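You operate a simulated robot arm through the tools that you are given. There is no shell and no other tool. Be economical: measure what you need, move in short steps, check, and stop when the job is done.

Carry out the task below with a simulated robot arm. There is one attempt and no reset: what you move stays moved.

TASK
Pour milk into the blue cup of coffee and stir it in.
Fine: about 50 ml. Stir with the black teaspoon. Jug and spoon go back where they were.

It is judged by the outcome, as a careful person would: the job done as asked, and still so three seconds after it is handed in. It fails if anything else is knocked over, pushed out of place, dropped, spilled or broken.

THE ROBOT
A 6-joint arm with a two-finger parallel gripper, fixed in place. Base frame: the origin is at the foot of the arm, x ahead of it, y to its left, z up; the work surface is at about z = 910. Lengths are in mm, angles in rad, forces in N, time in s.
With the tool pointing down near the work surface it reaches from about 240 to 620 mm from the base axis. Its first joint turns from -1.152 to 1.152 rad. Payload 2.7 kg.
Tool frame: the origin (TCP) lies between the finger pads and is the grasp point; the fingertips stand 23 mm ahead of it; z points along the fingers, y is the line along which they close. The gripper opens to 94 mm. The fingers are 38 mm wide and 10 mm thick; the gripper's body (54 by 96 mm) begins 39 mm behind the TCP.
Orientation is that of the tool frame in the base frame, as a unit quaternion [w, x, y, z]. With the fingers straight down and closing along the base's y, the tool's x points along the base's -x, its y along +y and its z along -z.

THE INTERFACE
- The arm moves only by the tool arm_command. Its argument "commands" is a list of rows, each a list of 7 numbers: the gripper command, from -1 (fully open) to 1 (shut), values between in proportion, then the shift along the tool's x, y, z in cm, then the turn, a rotation vector about the tool's x, y, z in rad. In form: [[fingers, tx, ty, tz, ax, ay, az], ...]. A call has 1 to 10 rows; each row shifts and turns the commanded pose from where the row before left it, along the tool's axes as they then stand. A row lasts 0.2 s, in which the tool goes at most 50 mm and 0.15 rad; a call with a longer step from one row to the next is refused whole, and so is a gripper value outside its range. A pose out of reach is approached as far as the arm can. The call stops where the force on the tool passes 40 N (or 10 N more than at its start, if that is more) or the arm is blocked; 0.2 s more then pass. The fingers move at their own pace (about 45 mm/s each) and stop on an object; they squeeze with about 31 N. The grip force told is the motor's: it shows also when the fingers shut on nothing. Time passes only in rows, and 0.2 s behind the last, so rows that do not move let the fingers close. It gives the time, the measured TCP pose, the force on the tool (base axes), the opening and the grip force at its end, in the units of the frame above (readings bear some noise), and new pictures: "views" is both (left out), scene, wrist or none.
- Cameras (640 x 400 px; columns grow to the right, rows downward): "scene" is fixed at [91.5, -442.7, 1420]; the picture's right is [0.64, -0.76, 0.00], its down [-0.31, -0.26, -0.91] and it looks along [0.70, 0.59, -0.41] (base axes); focal length 314 px, centre (320, 200). "wrist" rides on the gripper at [-39, 0, -44] in the tool frame; the picture's right is [0.00, -1.00, 0.00], its down [0.97, 0.00, -0.24] and it looks along [0.24, 0.00, 0.97] (tool axes); focal length 218 px, centre (320, 200).
- probe_pixels(camera, pixels): there is no depth. For up to 12 entries [column, row, z] of the newest picture of that camera ("zoom" is the newest enlarged one), the place [x, y] in the base frame at which the ray of that pixel passes the height z, good to about 3 mm. No time passes.
- zoom(camera, box): a new picture of the part [left, top, right, bottom] of that camera's present view, enlarged. No time passes.
- finish_job(): hands the job in; it is judged then, once.

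Work in short steps. Measure before you move; look again where a grasp or a placing could have gone wrong, and mend it. You have 80 turns and 120 pictures in all, those below and enlarged ones among them. Open the gripper and draw the arm clear of the work before you hand the job in, unless the task says otherwise; then end with one line.

The tools are called after "Request:" by a JSON object that holds its "api" and its "payload". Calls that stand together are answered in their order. arm_command: Moves the arm, as the interface text tells. Its arguments: {"type":"object","properties":{"commands":{"type":"array"},"views":{"type":"string","enum":["both","scene","wrist","none"]}},"required":["commands"]} The other tools are called the same way: probe_pixels (camera, pixels) gives the place at which the rays of pixels pass given heights; zoom (camera, box) takes an enlarged picture of a part of a camera's view; finish_job () hands the job in.

At the start:

```text
time_s: 0.0
position: [355.2, -47.8, 1322.1]
ee_rot: [0.0, 0.0, 1.0, 0.0]
ft_force: [0.0, 1.4, -0.1]
opening: 93.8
grasp_force: 0.0
```

scene: 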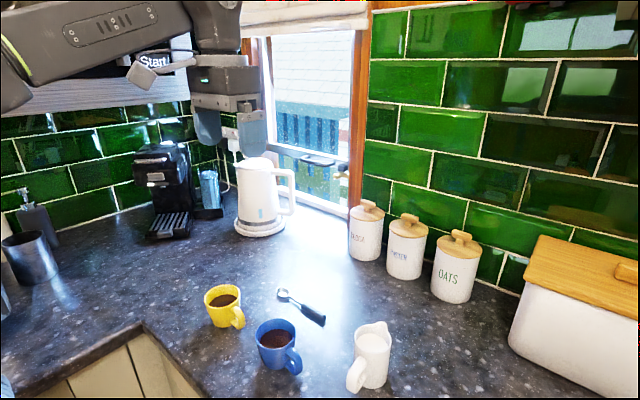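
wrist: 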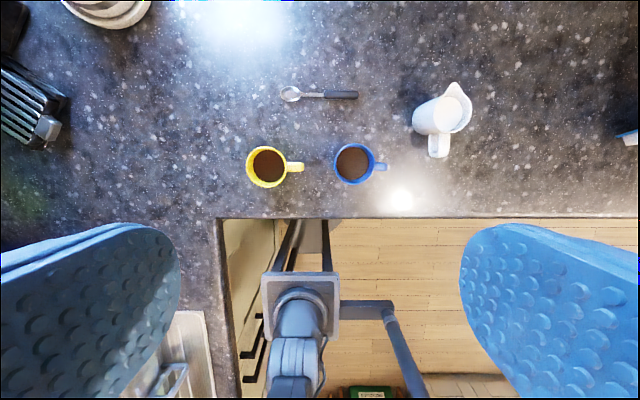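

I'll zoom in on the cups, spoon and jug, then probe their places.

Request:
{"api": "zoom", "payload": {"camera": "wrist", "box": [230, 60, 490, 220]}}

Request:
{"api": "zoom", "payload": {"camera": "scene", "box": [190, 270, 410, 400]}}

Request:
{"api": "probe_pixels", "payload": {"camera": "wrist", "pixels": [[290, 94, 915], [325, 95, 915], [357, 95, 915], [353, 163, 970], [353, 163, 990], [383, 166, 950], [268, 166, 970], [452, 108, 1020], [438, 155, 970], [420, 125, 915], [452, 85, 1020]]}}

Request:
{"api": "probe_pixels", "payload": {"camera": "scene", "pixels": [[282, 293, 915], [322, 321, 915], [275, 370, 910], [276, 337, 990], [276, 337, 980], [372, 388, 910], [373, 340, 1020], [294, 365, 950], [355, 390, 950]]}}

```text
2.46 times, centred on (360, 140) of wrist
```

zoom: 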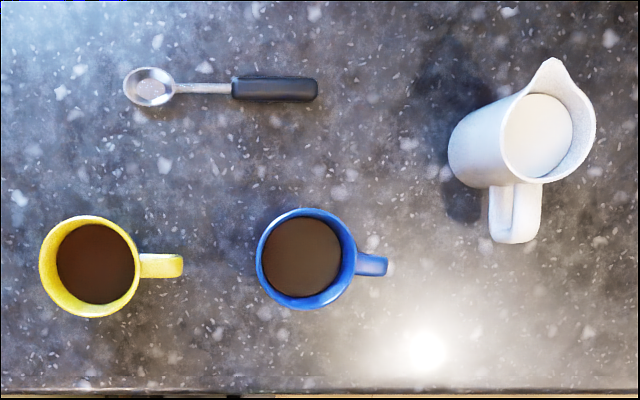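

```text
2.91 times, centred on (300, 335) of scene
```

zoom: 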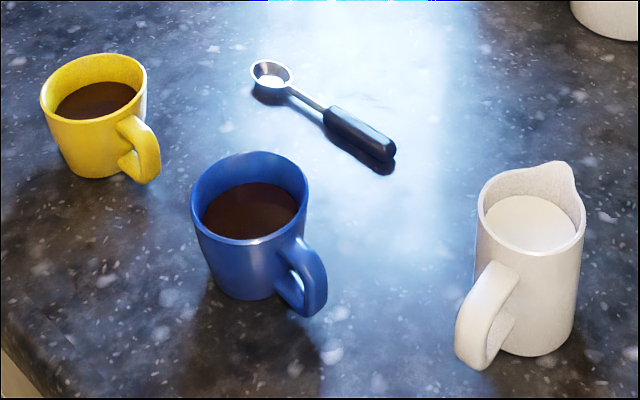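

```text
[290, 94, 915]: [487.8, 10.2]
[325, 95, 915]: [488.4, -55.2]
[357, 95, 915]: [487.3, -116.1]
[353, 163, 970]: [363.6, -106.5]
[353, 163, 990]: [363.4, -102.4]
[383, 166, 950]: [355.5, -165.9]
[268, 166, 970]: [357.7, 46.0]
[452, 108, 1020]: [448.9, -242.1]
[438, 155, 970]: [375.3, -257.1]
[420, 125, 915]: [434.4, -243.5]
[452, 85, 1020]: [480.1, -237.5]
```

```text
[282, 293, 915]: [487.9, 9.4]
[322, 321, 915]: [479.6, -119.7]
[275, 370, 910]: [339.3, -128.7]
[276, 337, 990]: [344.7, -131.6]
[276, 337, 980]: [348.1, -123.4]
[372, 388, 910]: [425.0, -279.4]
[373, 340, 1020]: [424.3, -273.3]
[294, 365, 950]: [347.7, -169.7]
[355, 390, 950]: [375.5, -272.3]
```

Next I triangulate the rim heights and handle by probing matching points at several heights in both cameras.

Request:
{"api": "probe_pixels", "payload": {"camera": "wrist", "pixels": [[354.3, 164, 990], [334, 164, 990], [374.3, 164, 990], [354.3, 164, 1000], [412.7, 114, 1005], [434, 114, 1005], [470.5, 114, 1005], [453, 84, 1005], [448, 133, 1005], [428.5, 155, 960], [450, 155, 960], [440, 158, 960]]}}

Request:
{"api": "probe_pixels", "payload": {"camera": "scene", "pixels": [[276, 333.6, 990], [276, 333.6, 1000], [276, 333.6, 980], [392, 345, 990], [392, 345, 1005], [374, 351, 990], [386, 325, 1005], [355, 396, 920], [367, 361, 985], [357, 385, 950], [385, 391, 910], [394, 344, 980]]}}

Request:
{"api": "zoom", "payload": {"camera": "scene", "box": [330, 310, 410, 400]}}

Request:
{"api": "zoom", "payload": {"camera": "wrist", "box": [390, 70, 490, 170]}}

```text
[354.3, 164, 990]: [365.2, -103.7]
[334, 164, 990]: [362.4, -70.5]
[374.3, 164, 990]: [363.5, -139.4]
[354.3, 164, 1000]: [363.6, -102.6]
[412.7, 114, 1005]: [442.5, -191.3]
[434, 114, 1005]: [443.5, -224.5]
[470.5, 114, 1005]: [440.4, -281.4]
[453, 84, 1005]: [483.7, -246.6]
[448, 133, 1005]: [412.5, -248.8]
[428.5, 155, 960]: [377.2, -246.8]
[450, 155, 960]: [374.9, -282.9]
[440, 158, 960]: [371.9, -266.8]
```

```text
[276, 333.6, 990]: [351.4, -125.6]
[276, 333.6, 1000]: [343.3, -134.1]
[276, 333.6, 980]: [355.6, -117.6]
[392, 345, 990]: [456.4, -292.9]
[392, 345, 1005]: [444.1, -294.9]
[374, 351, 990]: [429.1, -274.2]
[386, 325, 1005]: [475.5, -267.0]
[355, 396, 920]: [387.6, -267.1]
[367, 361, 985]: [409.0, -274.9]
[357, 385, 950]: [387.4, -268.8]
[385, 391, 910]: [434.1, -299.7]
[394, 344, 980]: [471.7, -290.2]
```

```text
4.44 times, centred on (370, 355) of scene
```

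zoom: 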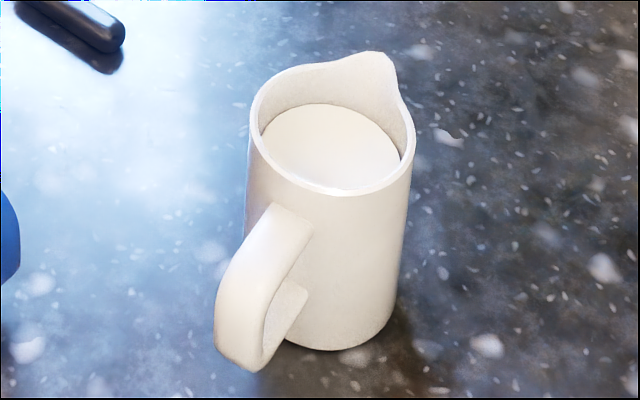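

```text
4.00 times, centred on (440, 120) of wrist
```

zoom: 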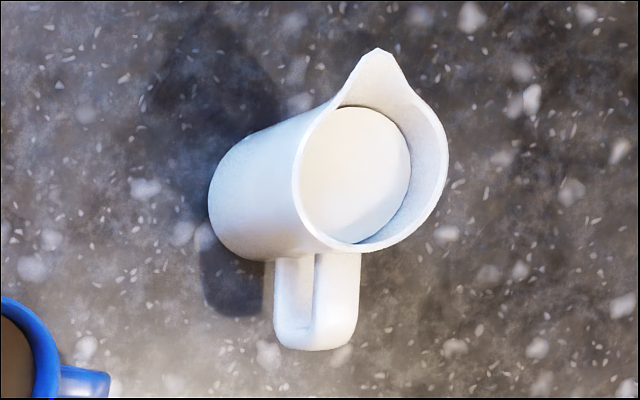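

I refine the jug: rim centre at wrist (452.5,113) / scene (372.5,339.5), and spout tip at (454,82.5) / (383,321.7).

Request:
{"api": "probe_pixels", "payload": {"camera": "wrist", "pixels": [[452.5, 113, 990], [452.5, 113, 1010], [452.5, 113, 1030], [454, 82.5, 990], [454, 82.5, 1010], [454, 82.5, 1030], [433.5, 113, 1010], [471.5, 113, 1010], [440, 156, 940], [440, 156, 970], [412, 120, 910], [354, 163, 970]]}}

Request:
{"api": "probe_pixels", "payload": {"camera": "scene", "pixels": [[372.5, 339.5, 990], [372.5, 339.5, 1010], [372.5, 339.5, 1030], [383, 321.7, 990], [383, 321.7, 1010], [383, 321.7, 1030], [354, 390, 930], [354, 390, 950], [364, 363, 970], [364, 363, 990], [276, 333.6, 970], [371, 388.5, 910]]}}

```text
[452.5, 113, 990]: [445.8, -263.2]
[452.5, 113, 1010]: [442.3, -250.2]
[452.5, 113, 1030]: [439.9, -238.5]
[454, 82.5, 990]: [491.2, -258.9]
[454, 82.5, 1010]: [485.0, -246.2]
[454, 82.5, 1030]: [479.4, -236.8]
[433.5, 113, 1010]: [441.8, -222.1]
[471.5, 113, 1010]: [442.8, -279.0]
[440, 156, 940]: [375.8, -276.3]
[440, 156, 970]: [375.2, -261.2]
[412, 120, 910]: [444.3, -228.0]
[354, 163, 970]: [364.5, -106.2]
```

```text
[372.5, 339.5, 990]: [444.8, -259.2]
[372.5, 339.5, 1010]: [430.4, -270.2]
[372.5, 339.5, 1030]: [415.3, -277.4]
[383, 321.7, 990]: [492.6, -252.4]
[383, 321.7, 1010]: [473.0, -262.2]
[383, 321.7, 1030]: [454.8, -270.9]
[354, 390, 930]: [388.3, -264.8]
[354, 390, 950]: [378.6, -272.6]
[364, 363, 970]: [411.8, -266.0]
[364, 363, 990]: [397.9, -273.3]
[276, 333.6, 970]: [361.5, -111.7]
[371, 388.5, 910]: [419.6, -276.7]
```

The jug rim is at z≈991, centre (445,-261), with the spout towards +x and the handle towards -x (outer edge x≈375). I'll grip the handle with the tool pitched 45°, so first I move across at height and yaw slightly.

Request:
{"api": "arm_command", "payload": {"commands": [[-1, 0.39, -3.19, 3.17, 0, 0, 0], [-1, 0.39, -3.19, 3.17, 0, 0, 0], [-1, 0.39, -3.19, 3.17, 0, 0, 0], [-1, 0.39, -3.19, 3.17, 0, 0, 0], [-1, 0.39, -3.19, 3.17, 0, 0, 0], [-1, 0.39, -3.19, 3.17, 0, 0, 0], [-1, 0.39, -3.19, 3.17, 0, 0, 0], [-1, 0, 0, 0, 0, 0, -0.09]], "views": "none"}}

Request:
{"api": "arm_command", "payload": {"commands": [[-1, 0, 0, 0, 0, -0.131, 0], [-1, 0, 0, 0, 0, -0.131, 0], [-1, 0, 0, 0, 0, -0.131, 0], [-1, 0, 0, 0, 0, -0.131, 0], [-1, 0, 0, 0, 0, -0.131, 0], [-1, 0, 0, 0, 0, -0.131, 0], [-1, 0, 0, 0, 0, 0, 0]]}}

```text
time_s: 1.8
position: [325.9, -268.8, 1101.8]
ee_rot: [0.0, -0.045, 0.999, 0.0]
ft_force: [0.0, -0.4, -0.3]
opening: 94.0
grasp_force: 0.1
```

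```text
time_s: 3.4
position: [326.8, -270.0, 1101.0]
ee_rot: [0.384, -0.041, 0.922, 0.017]
ft_force: [0.4, 0.1, -0.1]
opening: 94.2
grasp_force: 0.1
```

scene: 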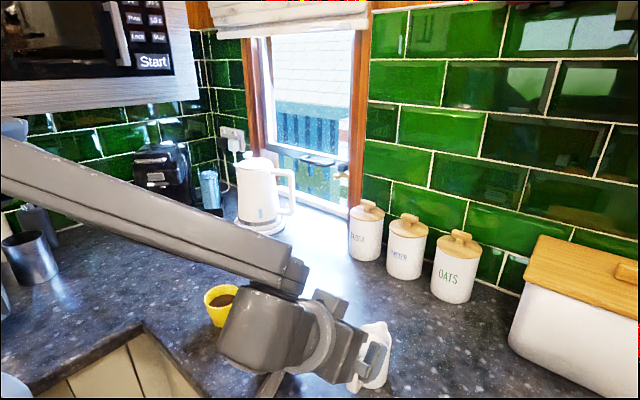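
wrist: 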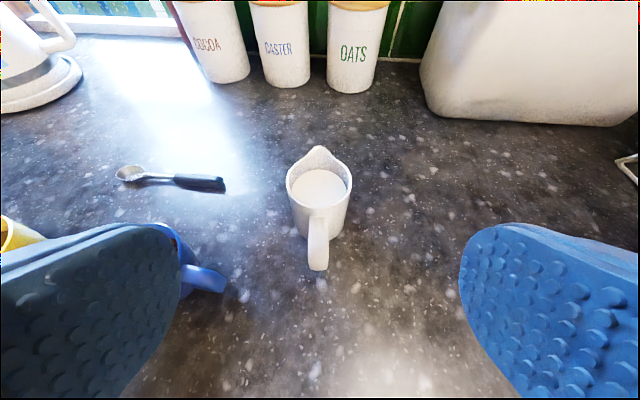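

The jug is straight ahead, with its handle at about (318,215)–(318,270) in the wrist view. I zoom and probe it.

Request:
{"api": "zoom", "payload": {"camera": "wrist", "box": [260, 130, 380, 290]}}

Request:
{"api": "probe_pixels", "payload": {"camera": "wrist", "pixels": [[318, 185, 991], [286, 183, 991], [352, 183, 991], [318, 147, 991], [318, 215, 975], [318, 268, 930], [318, 268, 940], [309, 262, 940], [328, 262, 940], [318, 240, 950]]}}

```text
2.50 times, centred on (320, 210) of wrist
```

zoom: 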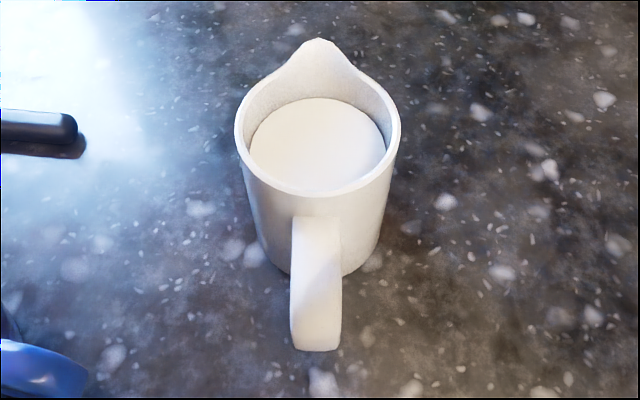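

```text
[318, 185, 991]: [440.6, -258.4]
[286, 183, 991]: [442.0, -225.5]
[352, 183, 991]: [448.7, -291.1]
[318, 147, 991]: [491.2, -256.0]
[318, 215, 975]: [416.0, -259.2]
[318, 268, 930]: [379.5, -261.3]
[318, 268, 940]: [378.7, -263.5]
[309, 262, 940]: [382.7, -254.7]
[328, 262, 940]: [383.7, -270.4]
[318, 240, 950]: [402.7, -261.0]
```

Handle axis is y≈-262 and its outer bar x≈379–390. I approach along the tool axis to TCP ≈ (380,-263,957) with the fingers open.

Request:
{"api": "arm_command", "payload": {"commands": [[-1, 3.2, 0.11, 0, 0, 0, 0], [-1, 3.2, 0.11, 0, 0, 0, 0], [-1, 0, 0, 3.5, 0, 0, 0], [-1, 0, 0, 3.5, 0, 0, 0], [-1, 0, 0, 3, 0, 0, 0], [-1, 0, 0, 2, 0, 0, 0], [-1, 0, 0, 2, 0, 0, 0], [-1, 0, 0, 0, 0, 0, 0]]}}

```text
time_s: 5.2
position: [382.1, -263.1, 956.2]
ee_rot: [0.382, -0.042, 0.923, 0.017]
ft_force: [1.0, -0.4, -0.4]
opening: 94.2
grasp_force: 0.0
```

scene: 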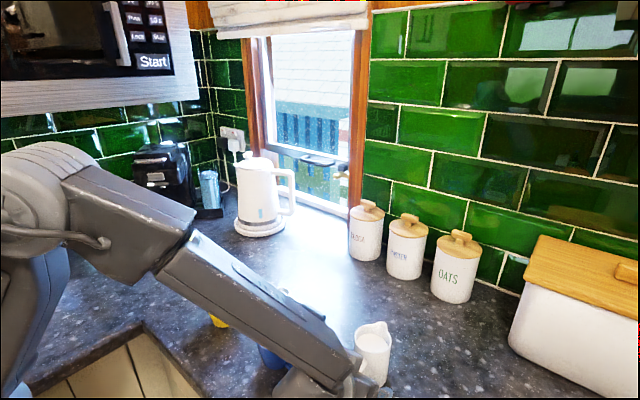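
wrist: 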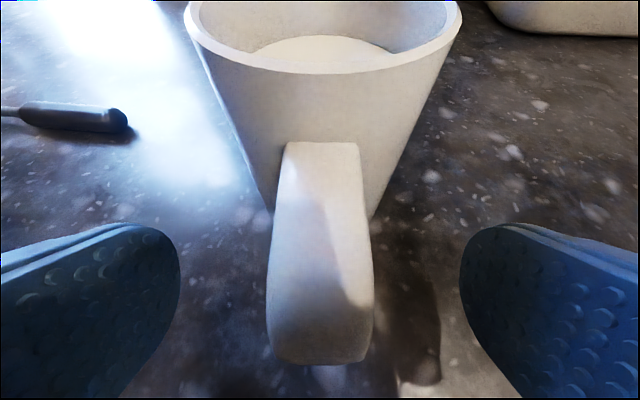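

The handle is centred between the fingers (col 320). I close on it.

Request:
{"api": "arm_command", "payload": {"commands": [[-0.5, 0, 0, -0.2, 0, 0, 0], [0, 0, 0, 0, 0, 0, 0], [0.5, 0, 0, 0, 0, 0, 0], [1, 0, 0, 0, 0, 0, 0], [1, 0, 0, 0, 0, 0, 0], [1, 0, 0, 0, 0, 0, 0], [1, 0, 0, 0, 0, 0, 0]]}}

```text
time_s: 6.8
position: [380.3, -264.2, 957.8]
ee_rot: [0.383, -0.041, 0.923, 0.017]
ft_force: [0.1, -1.0, -0.8]
opening: 17.8
grasp_force: 30.8
```

scene: 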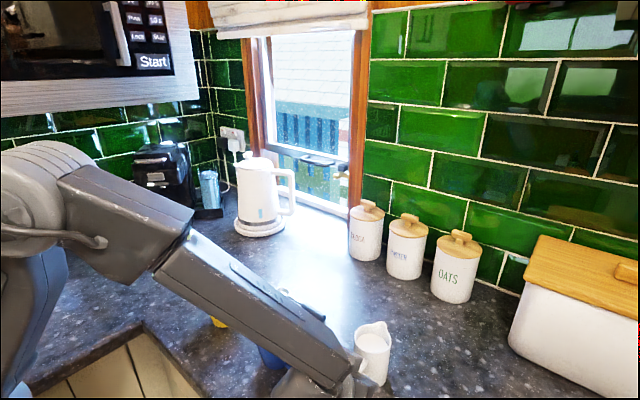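
wrist: 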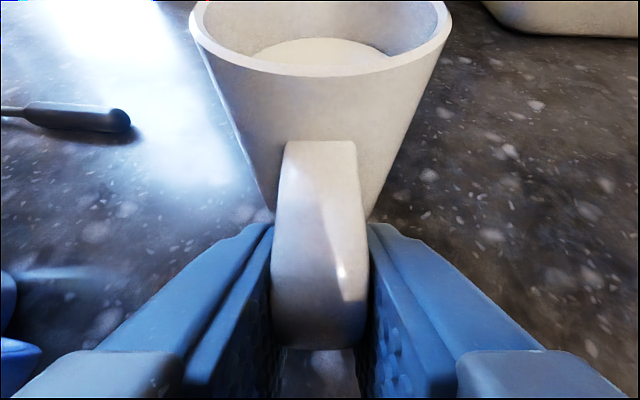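

Held with opening 17.8 mm and 31 N. I lift gently straight up (equal -x and -z in the tool frame).

Request:
{"api": "arm_command", "payload": {"commands": [[1, -0.35, 0, -0.35, 0, 0, 0], [1, -0.7, 0, -0.7, 0, 0, 0], [1, -1.06, 0, -1.06, 0, 0, 0], [1, -1.41, 0, -1.41, 0, 0, 0], [1, -1.41, 0, -1.41, 0, 0, 0], [1, -1.41, 0, -1.41, 0, 0, 0], [1, -1.06, 0, -1.06, 0, 0, 0], [1, -0.7, 0, -0.7, 0, 0, 0], [1, -0.35, 0, -0.35, 0, 0, 0], [1, 0, 0, 0, 0, 0, 0]]}}

```text
time_s: 9.0
position: [378.3, -263.5, 1077.2]
ee_rot: [0.383, -0.041, 0.923, 0.018]
ft_force: [0.8, -0.1, -3.7]
opening: 18.1
grasp_force: 30.7
```

scene: 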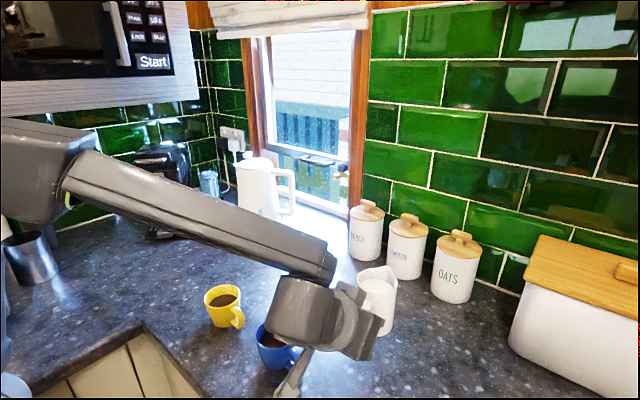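
wrist: 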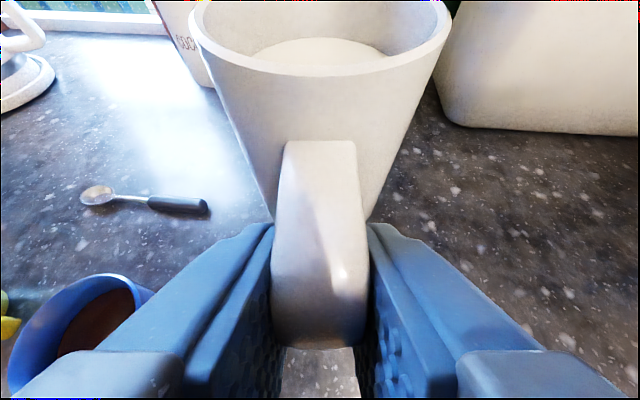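

Jug is stable with no slip (load ≈3.7 N). I carry it upright behind the blue cup, then yaw to about 30° so the spout is over the cup.

Request:
{"api": "arm_command", "payload": {"commands": [[1, 0.5, 0.75, -0.5, 0, 0, 0], [1, 1.0, 1.5, -1.0, 0, 0, 0], [1, 1.45, 2.2, -1.45, 0, 0, 0], [1, 1.45, 2.2, -1.45, 0, 0, 0], [1, 1.45, 2.2, -1.45, 0, 0, 0], [1, 1.0, 1.5, -1.0, 0, 0, 0], [1, 0.45, 0.65, -0.45, 0, 0, 0], [1, 0, 0, 0, 0, 0, 0]], "views": "none"}}

Request:
{"api": "arm_command", "payload": {"commands": [[1, 0, 0, 0, -0.03, 0, -0.03], [1, 0, 0, 0, -0.06, 0, -0.06], [1, 0, 0, 0, -0.064, 0, -0.064], [1, 0, 0, 0, -0.064, 0, -0.064], [1, 0, 0, 0, -0.06, 0, -0.06], [1, 0, 0, 0, -0.03, 0, -0.03], [1, 0, 0, 0, 0, 0, 0]]}}

```text
time_s: 10.8
position: [265.6, -162.6, 1078.6]
ee_rot: [0.382, -0.041, 0.923, 0.017]
ft_force: [0.2, -0.2, -3.1]
opening: 18.0
grasp_force: 30.9
```

```text
time_s: 12.4
position: [266.2, -163.5, 1076.4]
ee_rot: [0.37, -0.24, 0.892, 0.099]
ft_force: [-0.1, 0.7, -3.5]
opening: 17.9
grasp_force: 31.3
```

scene: 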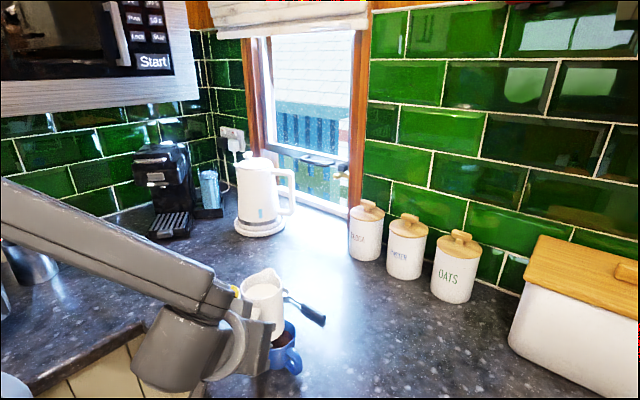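
wrist: 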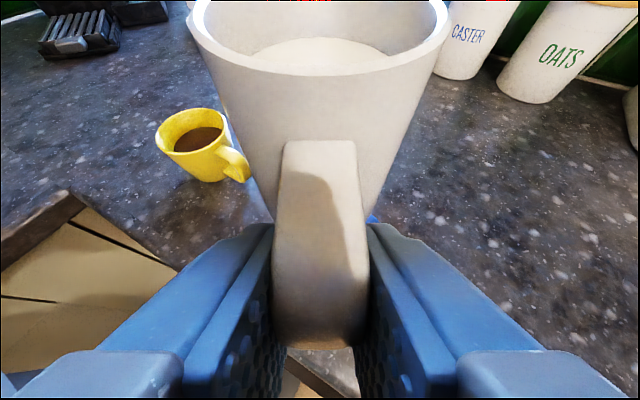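

Zoom to check the spout over the cup before tilting.

Request:
{"api": "zoom", "payload": {"camera": "scene", "box": [200, 250, 340, 390]}}

Request:
{"api": "arm_command", "payload": {"commands": [[1, 0.5, 0, 0.35, 0, 0, 0], [1, 0.8, 0, 0.55, 0, 0, 0], [1, 0.7, 0, 0.45, 0, 0, 0], [1, 0, 0, 0, 0, 0.0655, 0], [1, 0, 0, 0, 0, 0.0655, 0], [1, 0, 0, 0, 0, 0.0655, 0], [1, 0, 0, 0, 0, 0.0655, 0], [1, 0, 0, 0, 0, 0, 0]]}}

Request:
{"api": "zoom", "payload": {"camera": "scene", "box": [220, 270, 340, 390]}}

```text
2.86 times, centred on (270, 320) of scene
```

zoom: 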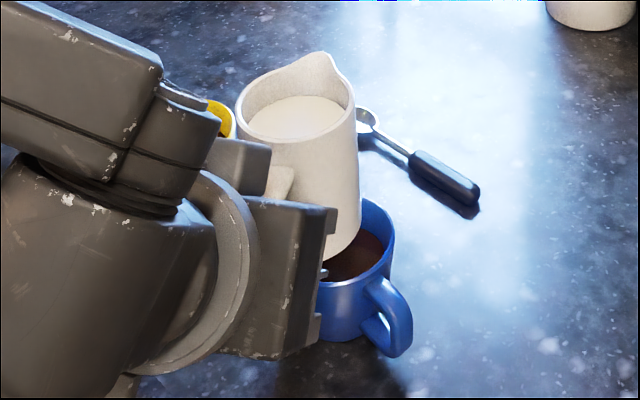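

```text
time_s: 14.2
position: [262.8, -165.6, 1053.5]
ee_rot: [0.25, -0.251, 0.933, 0.067]
ft_force: [0.9, 0.4, -3.8]
opening: 18.0
grasp_force: 31.2
```

scene: 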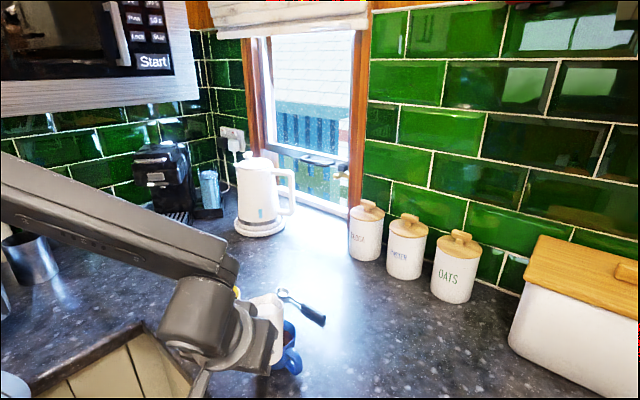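
wrist: 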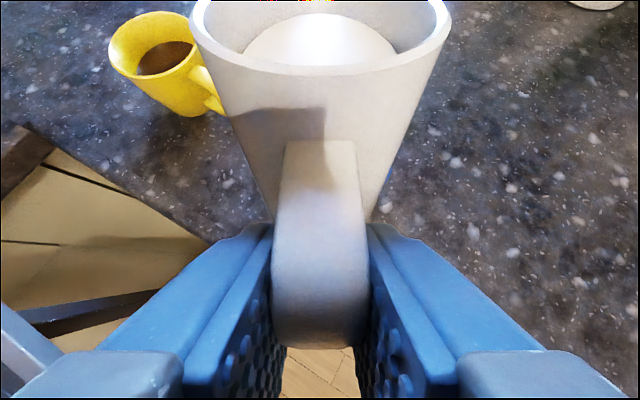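

```text
3.33 times, centred on (280, 330) of scene
```

zoom: 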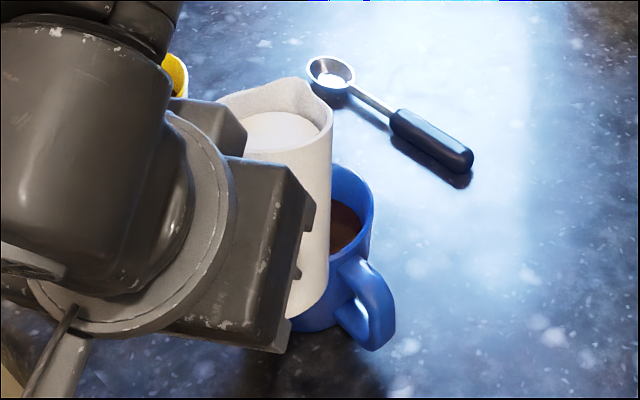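

Tilt ≈15°, milk not yet at the lip. I check the spout tip at scene ≈(276.5,296) against the cup centre.

Request:
{"api": "probe_pixels", "payload": {"camera": "scene", "pixels": [[276.5, 296, 1056], [276.5, 296, 1050], [283, 307, 1050]]}}

```text
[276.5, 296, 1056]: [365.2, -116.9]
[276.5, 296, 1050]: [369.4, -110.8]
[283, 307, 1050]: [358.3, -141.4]
```

Spout ≈(366,-113), near the cup centre (362,-107). I tilt a further 7° about the TCP (which also lowers the spout) and look.

Request:
{"api": "arm_command", "payload": {"commands": [[1, 0, 0, 0, 0, 0.06, 0], [1, 0, 0, 0, 0, 0.06, 0], [1, 0, 0, 0, 0, 0, 0]], "views": "wrist"}}

Request:
{"api": "zoom", "payload": {"camera": "scene", "box": [230, 270, 330, 370]}}

```text
time_s: 15.0
position: [261.9, -165.3, 1053.0]
ee_rot: [0.193, -0.255, 0.946, 0.052]
ft_force: [0.0, 0.3, -3.1]
opening: 18.0
grasp_force: 30.9
```

wrist: 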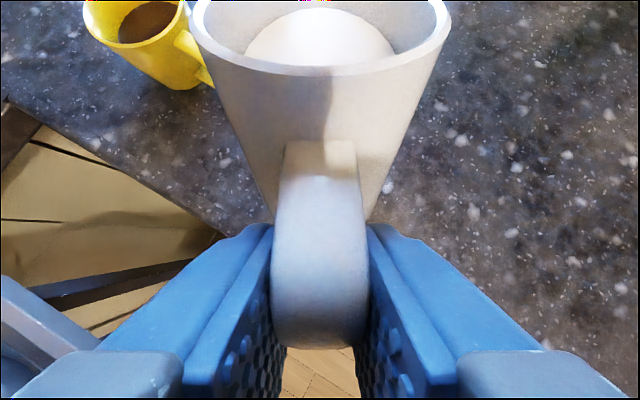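

```text
4.00 times, centred on (280, 320) of scene
```

zoom: 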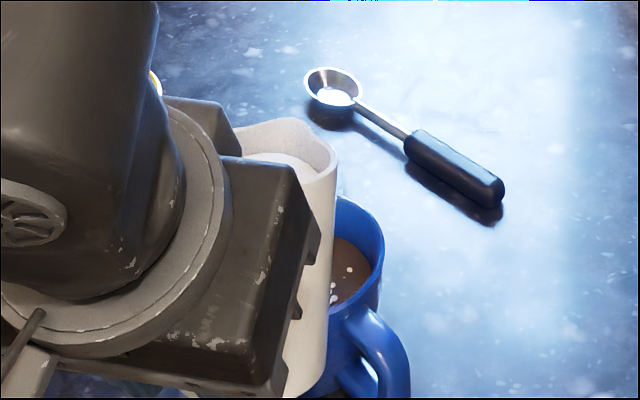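

Milk is starting to drip into the cup (drops near zoom (340,285)). I hold briefly to see whether the flow continues at this tilt.

Request:
{"api": "arm_command", "payload": {"commands": [[1, 0, 0, 0, 0, 0, 0], [1, 0, 0, 0, 0, 0, 0]], "views": "wrist"}}

Request:
{"api": "zoom", "payload": {"camera": "scene", "box": [230, 270, 330, 370]}}

```text
time_s: 15.6
position: [261.8, -166.0, 1053.8]
ee_rot: [0.195, -0.254, 0.946, 0.051]
ft_force: [-0.2, 0.9, -3.1]
opening: 17.9
grasp_force: 31.3
```

wrist: 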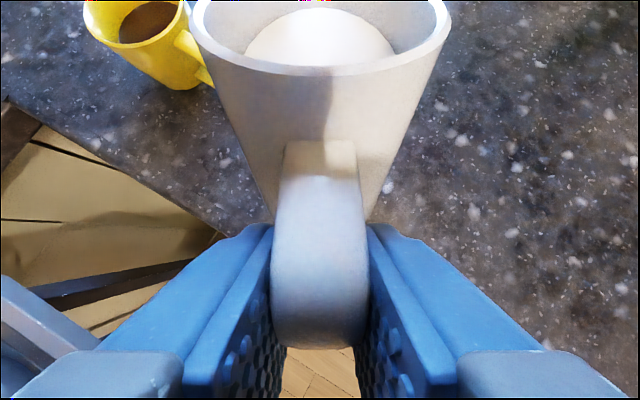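

```text
4.00 times, centred on (280, 320) of scene
```

zoom: 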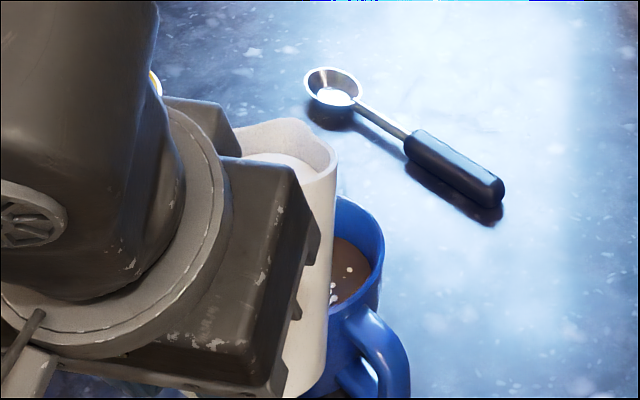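

The level is static, so the flow follows tilt geometrically. I continue to about 30°, keeping the spout over the cup.

Request:
{"api": "arm_command", "payload": {"commands": [[1, -0.2, 0, -0.14, 0, 0.045, 0], [1, -0.2, 0, -0.14, 0, 0.045, 0], [1, 0, 0, 0, 0, 0.045, 0], [1, 0, 0, 0, 0, 0, 0], [1, 0, 0, 0, 0, 0, 0]], "views": "none"}}

Request:
{"api": "zoom", "payload": {"camera": "scene", "box": [240, 280, 320, 370]}}

```text
time_s: 16.8
position: [263.2, -164.0, 1057.4]
ee_rot: [0.129, -0.258, 0.957, 0.035]
ft_force: [0.0, -0.7, -3.7]
opening: 17.8
grasp_force: 31.0
```

```text
4.44 times, centred on (280, 325) of scene
```

zoom: 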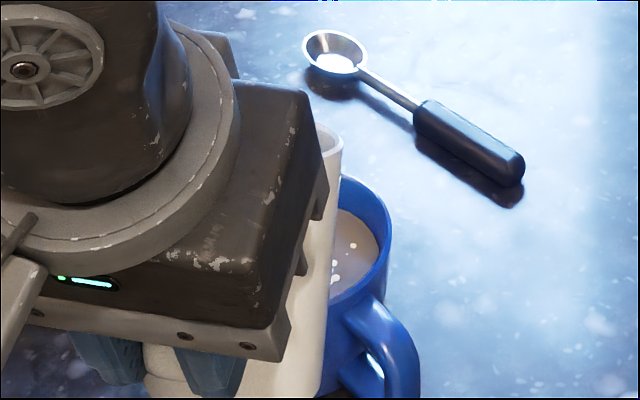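

About 30° now, with the coffee lightening. I go to ~36°, hold, then return partly to check the level.

Request:
{"api": "arm_command", "payload": {"commands": [[1, -0.24, 0, -0.22, 0, 0.035, 0], [1, -0.24, 0, -0.22, 0, 0.035, 0], [1, 0, 0, 0, 0, 0.035, 0], [1, 0, 0, 0, 0, 0, 0], [1, 0, 0, 0, 0, 0, 0], [1, 0, 0, 0, 0, 0, 0]], "views": "none"}}

Request:
{"api": "zoom", "payload": {"camera": "scene", "box": [240, 280, 320, 370]}}

```text
time_s: 18.2
position: [267.2, -161.8, 1061.4]
ee_rot: [0.08, -0.259, 0.962, 0.021]
ft_force: [-0.3, 0.2, -3.2]
opening: 17.9
grasp_force: 31.3
```

```text
4.44 times, centred on (280, 325) of scene
```

zoom: 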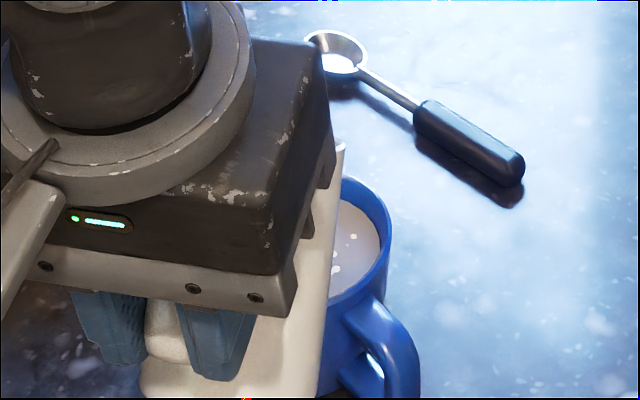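

From this view the coffee level is about 10 mm under the rim (started ~20 mm), so roughly 31–35 ml poured. I tilt about 5.5° more for the rest and hold.

Request:
{"api": "arm_command", "payload": {"commands": [[1, -0.27, 0, -0.26, 0, 0.033, 0], [1, -0.27, 0, -0.26, 0, 0.033, 0], [1, 0, 0, 0, 0, 0.03, 0], [1, 0, 0, 0, 0, 0, 0], [1, 0, 0, 0, 0, 0, 0], [1, 0, 0, 0, 0, 0, 0]], "views": "none"}}

Request:
{"api": "zoom", "payload": {"camera": "scene", "box": [240, 280, 320, 370]}}

```text
time_s: 19.6
position: [272.2, -160.0, 1069.6]
ee_rot: [0.033, -0.259, 0.965, 0.009]
ft_force: [-0.1, 0.1, -2.4]
opening: 17.9
grasp_force: 31.2
```

```text
4.44 times, centred on (280, 325) of scene
```

zoom: 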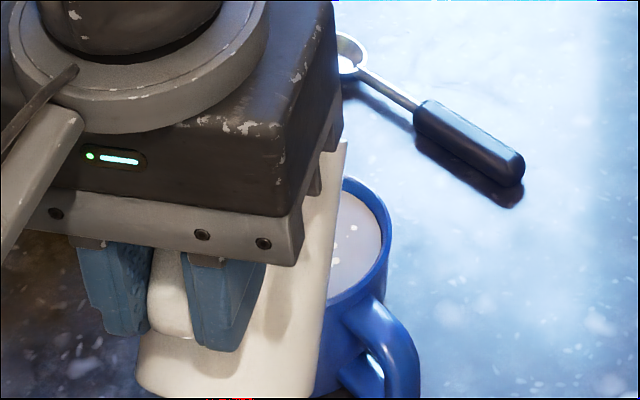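

Level now looks ~5 mm under the rim, about 46–50 ml poured. I tip the jug back upright quickly, and look from the carry pose.

Request:
{"api": "arm_command", "payload": {"commands": [[1, 0, 0, -0.5, 0, -0.12, 0], [1, 0, 0, -0.5, 0, -0.12, 0], [1, 0, 0, 0, 0, -0.12, 0], [1, 0, 0, 0, 0, -0.12, 0], [1, 0, 0, 0, 0, -0.12, 0], [1, 0, 0, 0, 0, -0.118, 0], [1, 0, 0, 0, 0, 0, 0]], "views": "none"}}

Request:
{"api": "zoom", "payload": {"camera": "scene", "box": [220, 270, 340, 390]}}

```text
time_s: 21.2
position: [270.5, -160.4, 1078.9]
ee_rot: [0.371, -0.239, 0.892, 0.098]
ft_force: [0.3, -0.7, -3.3]
opening: 17.8
grasp_force: 31.1
```

```text
3.33 times, centred on (280, 330) of scene
```

zoom: 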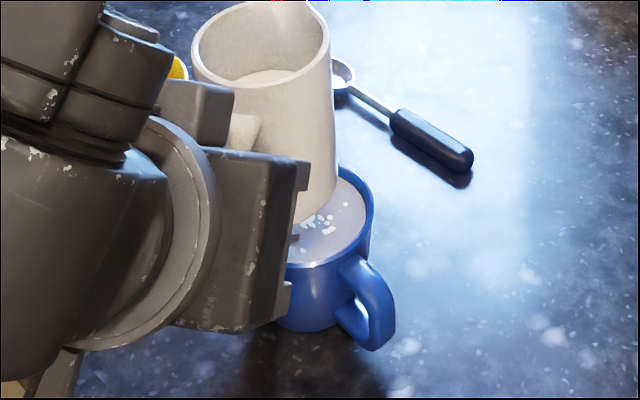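

The jug's milk surface dropped from ~16 to ~38 mm below its rim, i.e. ≈50 ml. I now yaw back and carry the jug above its original spot.

Request:
{"api": "arm_command", "payload": {"commands": [[1, 0, 0, 0, 0.03, 0, 0.03], [1, 0, 0, 0, 0.06, 0, 0.06], [1, 0, 0, 0, 0.064, 0, 0.064], [1, 0, 0, 0, 0.064, 0, 0.064], [1, 0, 0, 0, 0.06, 0, 0.06], [1, 0, 0, 0, 0.03, 0, 0.03], [1, 0, 0, 0, 0, 0, 0]], "views": "none"}}

Request:
{"api": "arm_command", "payload": {"commands": [[1, -0.5, -0.75, 0.5, 0, 0, 0], [1, -1.0, -1.5, 1.0, 0, 0, 0], [1, -1.4, -2.25, 1.4, 0, 0, 0], [1, -1.4, -2.25, 1.4, 0, 0, 0], [1, -1.4, -2.25, 1.4, 0, 0, 0], [1, -1.0, -1.5, 1.0, 0, 0, 0], [1, -0.4, -0.7, 0.4, 0, 0, 0], [1, 0, 0, 0, 0, 0, 0]]}}

Request:
{"api": "zoom", "payload": {"camera": "wrist", "box": [0, 250, 200, 400]}}

```text
time_s: 22.8
position: [270.3, -160.5, 1077.2]
ee_rot: [0.384, -0.041, 0.922, 0.017]
ft_force: [0.5, 0.0, -3.2]
opening: 17.8
grasp_force: 31.3
```

```text
time_s: 24.6
position: [379.9, -262.3, 1079.3]
ee_rot: [0.383, -0.041, 0.923, 0.016]
ft_force: [0.1, -0.5, -3.1]
opening: 17.8
grasp_force: 30.5
```

scene: 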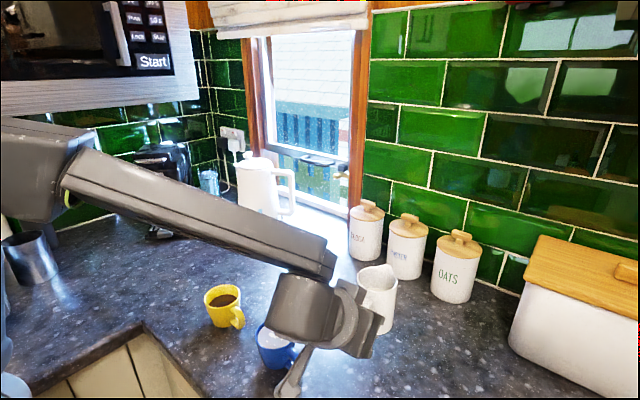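
wrist: 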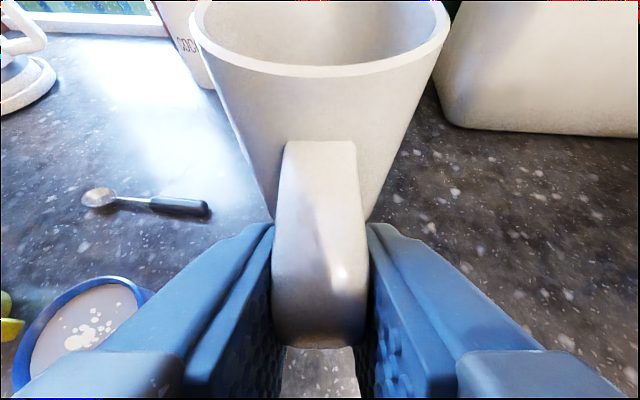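

```text
2.67 times, centred on (100, 325) of wrist
```

zoom: 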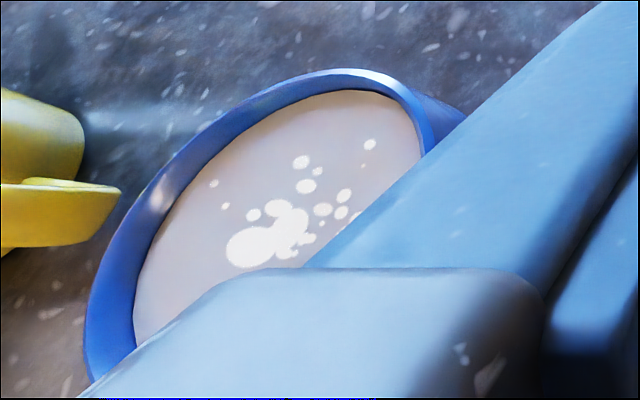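

Milk floats in streaks in the cup, level safely below the rim. I lower the jug onto its spot, slowing near the surface.

Request:
{"api": "arm_command", "payload": {"commands": [[1, 0.7, -0.1, 0.7, 0, 0, 0], [1, 1.41, -0.09, 1.41, 0, 0, 0], [1, 1.41, 0, 1.41, 0, 0, 0], [1, 1.41, 0, 1.41, 0, 0, 0], [1, 1.41, 0, 1.41, 0, 0, 0], [1, 1.0, 0, 1.0, 0, 0, 0], [1, 0.6, 0, 0.6, 0, 0, 0], [1, 0.3, 0, 0.3, 0, 0, 0], [1, 0.14, 0, 0.14, 0, 0, 0], [1, 0, 0, 0, 0, 0, 0]]}}

```text
time_s: 26.8
position: [380.3, -264.2, 960.9]
ee_rot: [0.383, -0.04, 0.923, 0.017]
ft_force: [0.2, -0.3, -3.2]
opening: 17.7
grasp_force: 30.8
```

scene: 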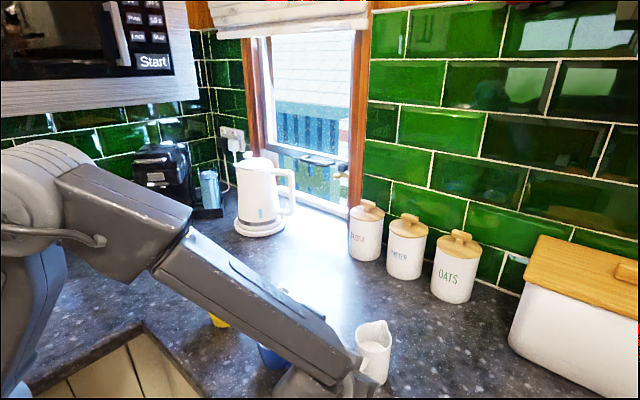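
wrist: 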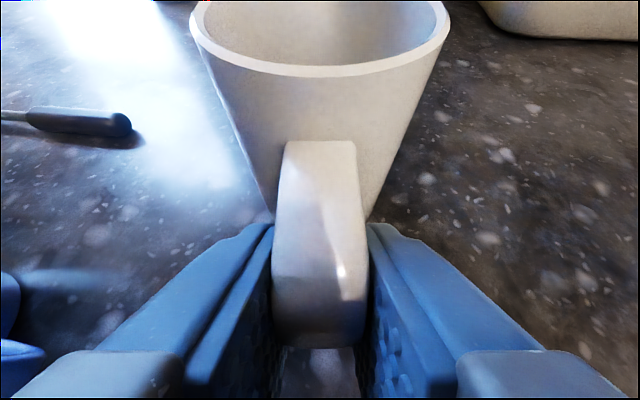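

Still ~2–3 mm up (load −3.2 N). I lower by 1 mm steps.

Request:
{"api": "arm_command", "payload": {"commands": [[1, 0.07, 0, 0.07, 0, 0, 0], [1, 0.07, 0, 0.07, 0, 0, 0], [1, 0, 0, 0, 0, 0, 0]], "views": "none"}}

Request:
{"api": "arm_command", "payload": {"commands": [[1, 0.06, 0, 0.06, 0, 0, 0], [1, 0, 0, 0, 0, 0, 0]], "views": "none"}}

```text
time_s: 27.6
position: [381.0, -265.5, 958.7]
ee_rot: [0.384, -0.041, 0.922, 0.017]
ft_force: [-0.3, 0.9, -2.5]
opening: 17.9
grasp_force: 30.9
```

```text
time_s: 28.2
position: [380.4, -264.9, 957.6]
ee_rot: [0.384, -0.041, 0.922, 0.017]
ft_force: [-3.1, 1.8, 5.4]
opening: 17.9
grasp_force: 30.4
```

In contact (+5.4 N). I open the fingers and, once clear, retreat along the tool axis.

Request:
{"api": "arm_command", "payload": {"commands": [[0.5, 0, 0, 0, 0, 0, 0], [0.2, 0, 0, 0, 0, 0, 0], [-0.2, 0, 0, 0, 0, 0, 0], [-0.4, 0, 0, 0, 0, 0, 0], [-0.4, 0, 0, -1.5, 0, 0, 0], [-0.4, 0, 0, -3, 0, 0, 0], [-0.4, 0, 0, -4, 0, 0, 0], [-0.4, -2, 0, -4, 0, 0, 0], [-0.4, -3, 0, -3, 0, 0, 0], [-0.4, 0, 0, 0, 0, 0, 0]]}}

```text
time_s: 30.4
position: [305.5, -271.6, 1102.7]
ee_rot: [0.383, -0.042, 0.923, 0.018]
ft_force: [-0.4, 0.6, 0.2]
opening: 66.1
grasp_force: 0.1
```

scene: 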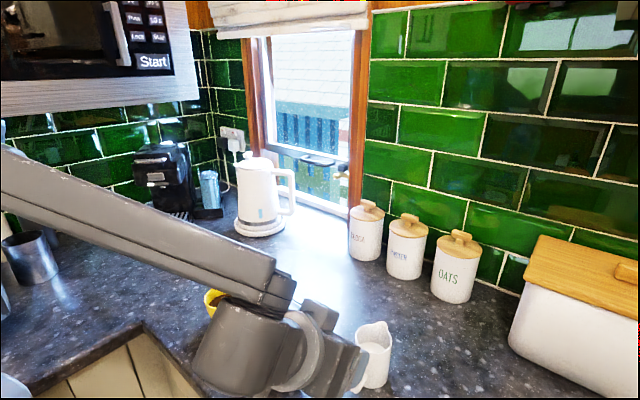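
wrist: 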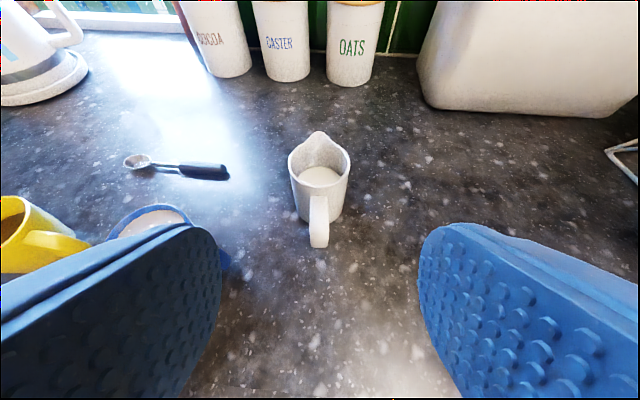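

The jug stands at its old spot with less milk. Next I bring the tool upright and move above the spoon at about (487,-95).

Request:
{"api": "arm_command", "payload": {"commands": [[-0.4, 0, 0, 0, 0, 0.131, 0], [-0.4, 0, 0, 0, 0, 0.131, 0], [-0.4, 0, 0, 0, 0, 0.131, 0], [-0.4, 0, 0, 0, 0, 0.131, 0], [-0.4, 0, 0, 0, 0, 0.131, 0], [-0.4, 0, 0, 0, 0, 0.131, 0], [-0.4, 0, 0, 0, 0, 0, 0]], "views": "none"}}

Request:
{"api": "arm_command", "payload": {"commands": [[-0.4, -2.81, 2.28, -0.67, 0, 0, 0], [-0.4, -2.81, 2.28, -0.67, 0, 0, 0], [-0.4, -2.81, 2.28, -0.67, 0, 0, 0], [-0.4, -2.81, 2.28, -0.67, 0, 0, 0], [-0.4, -2.81, 2.28, -0.67, 0, 0, 0], [-0.4, -2.81, 2.28, -0.67, 0, 0, 0], [-0.4, -2.81, 2.28, -0.67, 0, 0, 0], [-0.4, 0, 0, 0, 0, 0, 0.14], [-0.4, 0, 0, 0, 0, 0, 0.14], [-0.4, 0, 0, 0, 0, 0, 0.14]], "views": "none"}}

Request:
{"api": "arm_command", "payload": {"commands": [[-0.4, 0, 0, 0, 0, 0, 0.14], [-0.4, 0, 0, 0, 0, 0, 0.14], [-0.4, 0, 0, 0, 0, 0, 0.14], [-0.4, 0, 0, 0, 0, 0, 0.14], [-0.4, 0, 0, 0, 0, 0, 0.14], [-0.4, 0, 0, 0, 0, 0, 0.14], [-0.4, 0, 0, 0, 0, 0, 0.14], [-0.4, 0, 0, 0, 0, 0, 0.14], [-0.4, 0, 0, 0, 0, 0, 0.12], [-0.4, 0, 0, 0, 0, 0, 0]]}}

```text
time_s: 32.0
position: [305.2, -272.6, 1103.0]
ee_rot: [-0.001, -0.046, 0.999, -0.001]
ft_force: [0.9, 0.4, -0.6]
opening: 66.0
grasp_force: 0.1
```

```text
time_s: 34.2
position: [488.5, -93.8, 1148.0]
ee_rot: [0.0, 0.166, 0.986, 0.0]
ft_force: [0.8, 0.4, -0.3]
opening: 65.5
grasp_force: 0.1
```

```text
time_s: 36.4
position: [488.0, -95.6, 1151.4]
ee_rot: [0.0, 0.708, 0.706, 0.0]
ft_force: [0.4, -0.9, 0.8]
opening: 65.8
grasp_force: 0.1
```

scene: 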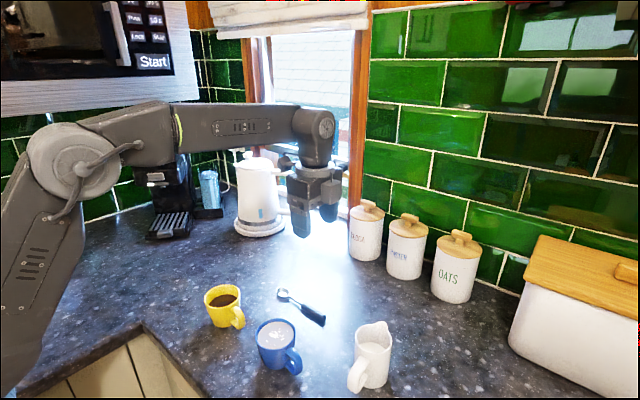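
wrist: 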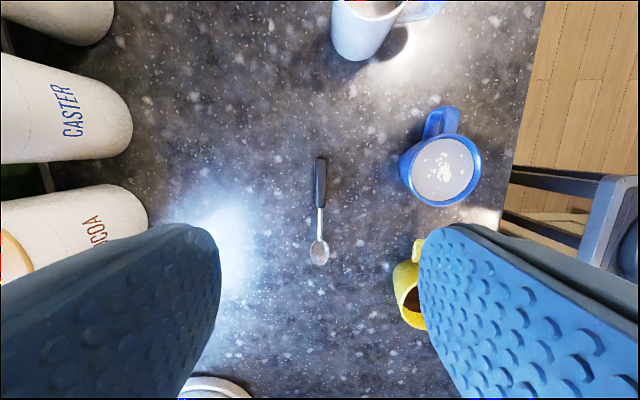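

Clear views now. I measure the spoon in detail and check the cup level.

Request:
{"api": "zoom", "payload": {"camera": "scene", "box": [240, 270, 340, 390]}}

Request:
{"api": "zoom", "payload": {"camera": "wrist", "box": [280, 140, 370, 280]}}

Request:
{"api": "probe_pixels", "payload": {"camera": "wrist", "pixels": [[321, 158, 918], [321, 206, 918], [320, 240, 915], [319, 265, 915], [310, 253, 915], [329, 253, 915], [314, 180, 918], [327, 180, 918], [441, 169, 965], [441, 169, 970], [402, 169, 970], [480, 169, 970]]}}

```text
3.33 times, centred on (290, 330) of scene
```

zoom: 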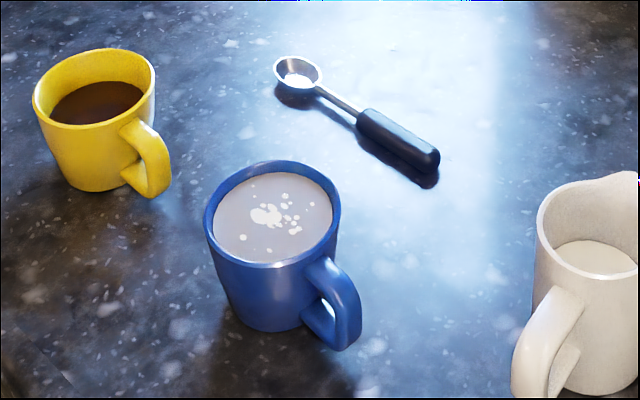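

```text
2.86 times, centred on (325, 210) of wrist
```

zoom: 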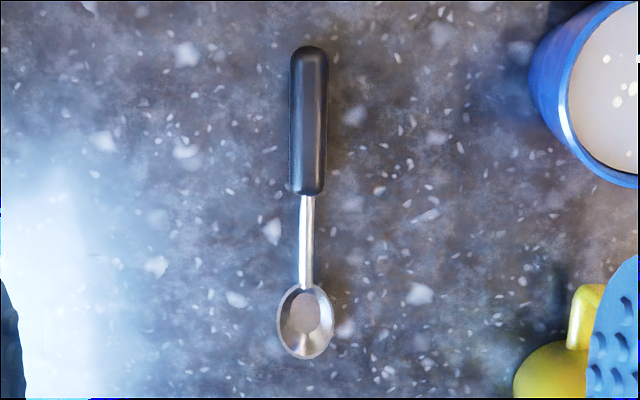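

```text
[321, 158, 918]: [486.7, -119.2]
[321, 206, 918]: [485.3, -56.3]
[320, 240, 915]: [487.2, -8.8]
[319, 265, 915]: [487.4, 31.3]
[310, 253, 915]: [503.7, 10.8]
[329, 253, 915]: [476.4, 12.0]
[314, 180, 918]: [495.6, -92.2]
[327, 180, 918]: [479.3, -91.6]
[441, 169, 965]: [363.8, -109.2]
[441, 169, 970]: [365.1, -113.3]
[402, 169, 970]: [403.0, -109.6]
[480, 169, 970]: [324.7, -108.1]
```

Spoon handle centre x≈487, y −119…−56; cup level is a few mm below its rim. I descend onto the handle at y≈−95.

Request:
{"api": "arm_command", "payload": {"commands": [[-0.4, 0, -0.1, 4.5, 0, 0, 0], [-0.4, 0, 0, 4.5, 0, 0, 0], [-0.4, 0, 0, 4.5, 0, 0, 0], [-0.4, 0, 0, 3.5, 0, 0, 0], [-0.4, 0, 0, 2.5, 0, 0, 0], [-0.4, 0, 0, 1.0, 0, 0, 0], [-0.4, 0, 0, 0.7, 0, 0, 0], [-0.4, 0, 0, 0, 0, 0, 0]]}}

```text
time_s: 38.2
position: [487.9, -95.6, 937.8]
ee_rot: [0.0, 0.707, 0.707, 0.0]
ft_force: [0.7, 0.6, 1.0]
opening: 65.9
grasp_force: 0.0
```

scene: 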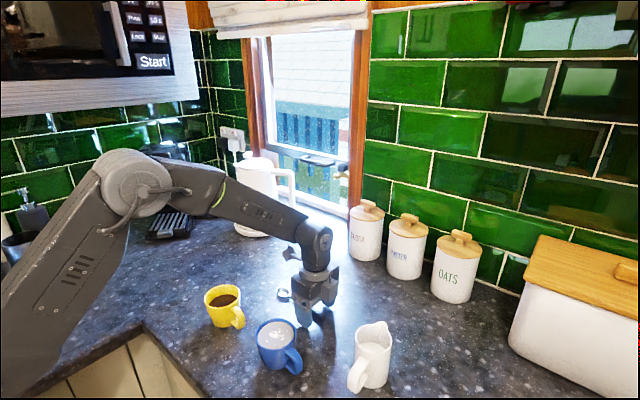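
wrist: 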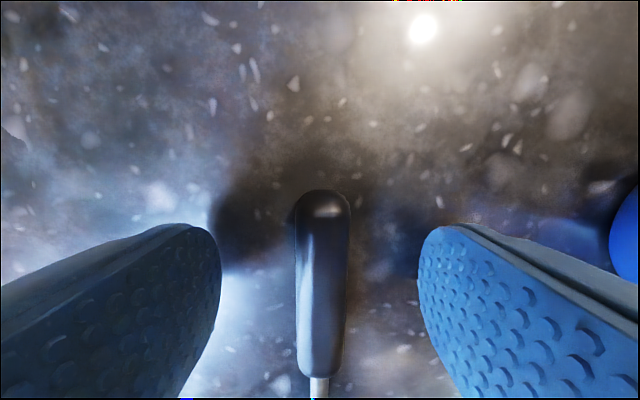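

Handle is centred between the fingers. I lower 2 mm and close.

Request:
{"api": "arm_command", "payload": {"commands": [[-0.4, 0, 0, 0.2, 0, 0, 0], [0, 0, 0, 0, 0, 0, 0], [0.4, 0, 0, 0, 0, 0, 0], [1, 0, 0, 0, 0, 0, 0], [1, 0, 0, 0, 0, 0, 0], [1, 0, 0, 0, 0, 0, 0], [1, 0, 0, 0, 0, 0, 0]]}}

```text
time_s: 39.8
position: [487.8, -95.3, 934.9]
ee_rot: [0.0, 0.707, 0.707, 0.0]
ft_force: [-0.9, 0.1, 0.0]
opening: 15.8
grasp_force: 31.0
```

scene: 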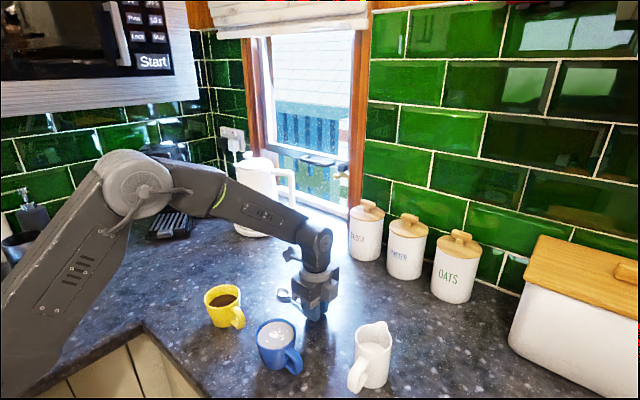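
wrist: 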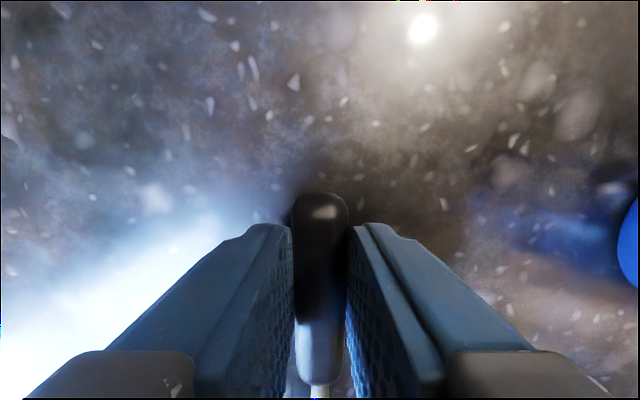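

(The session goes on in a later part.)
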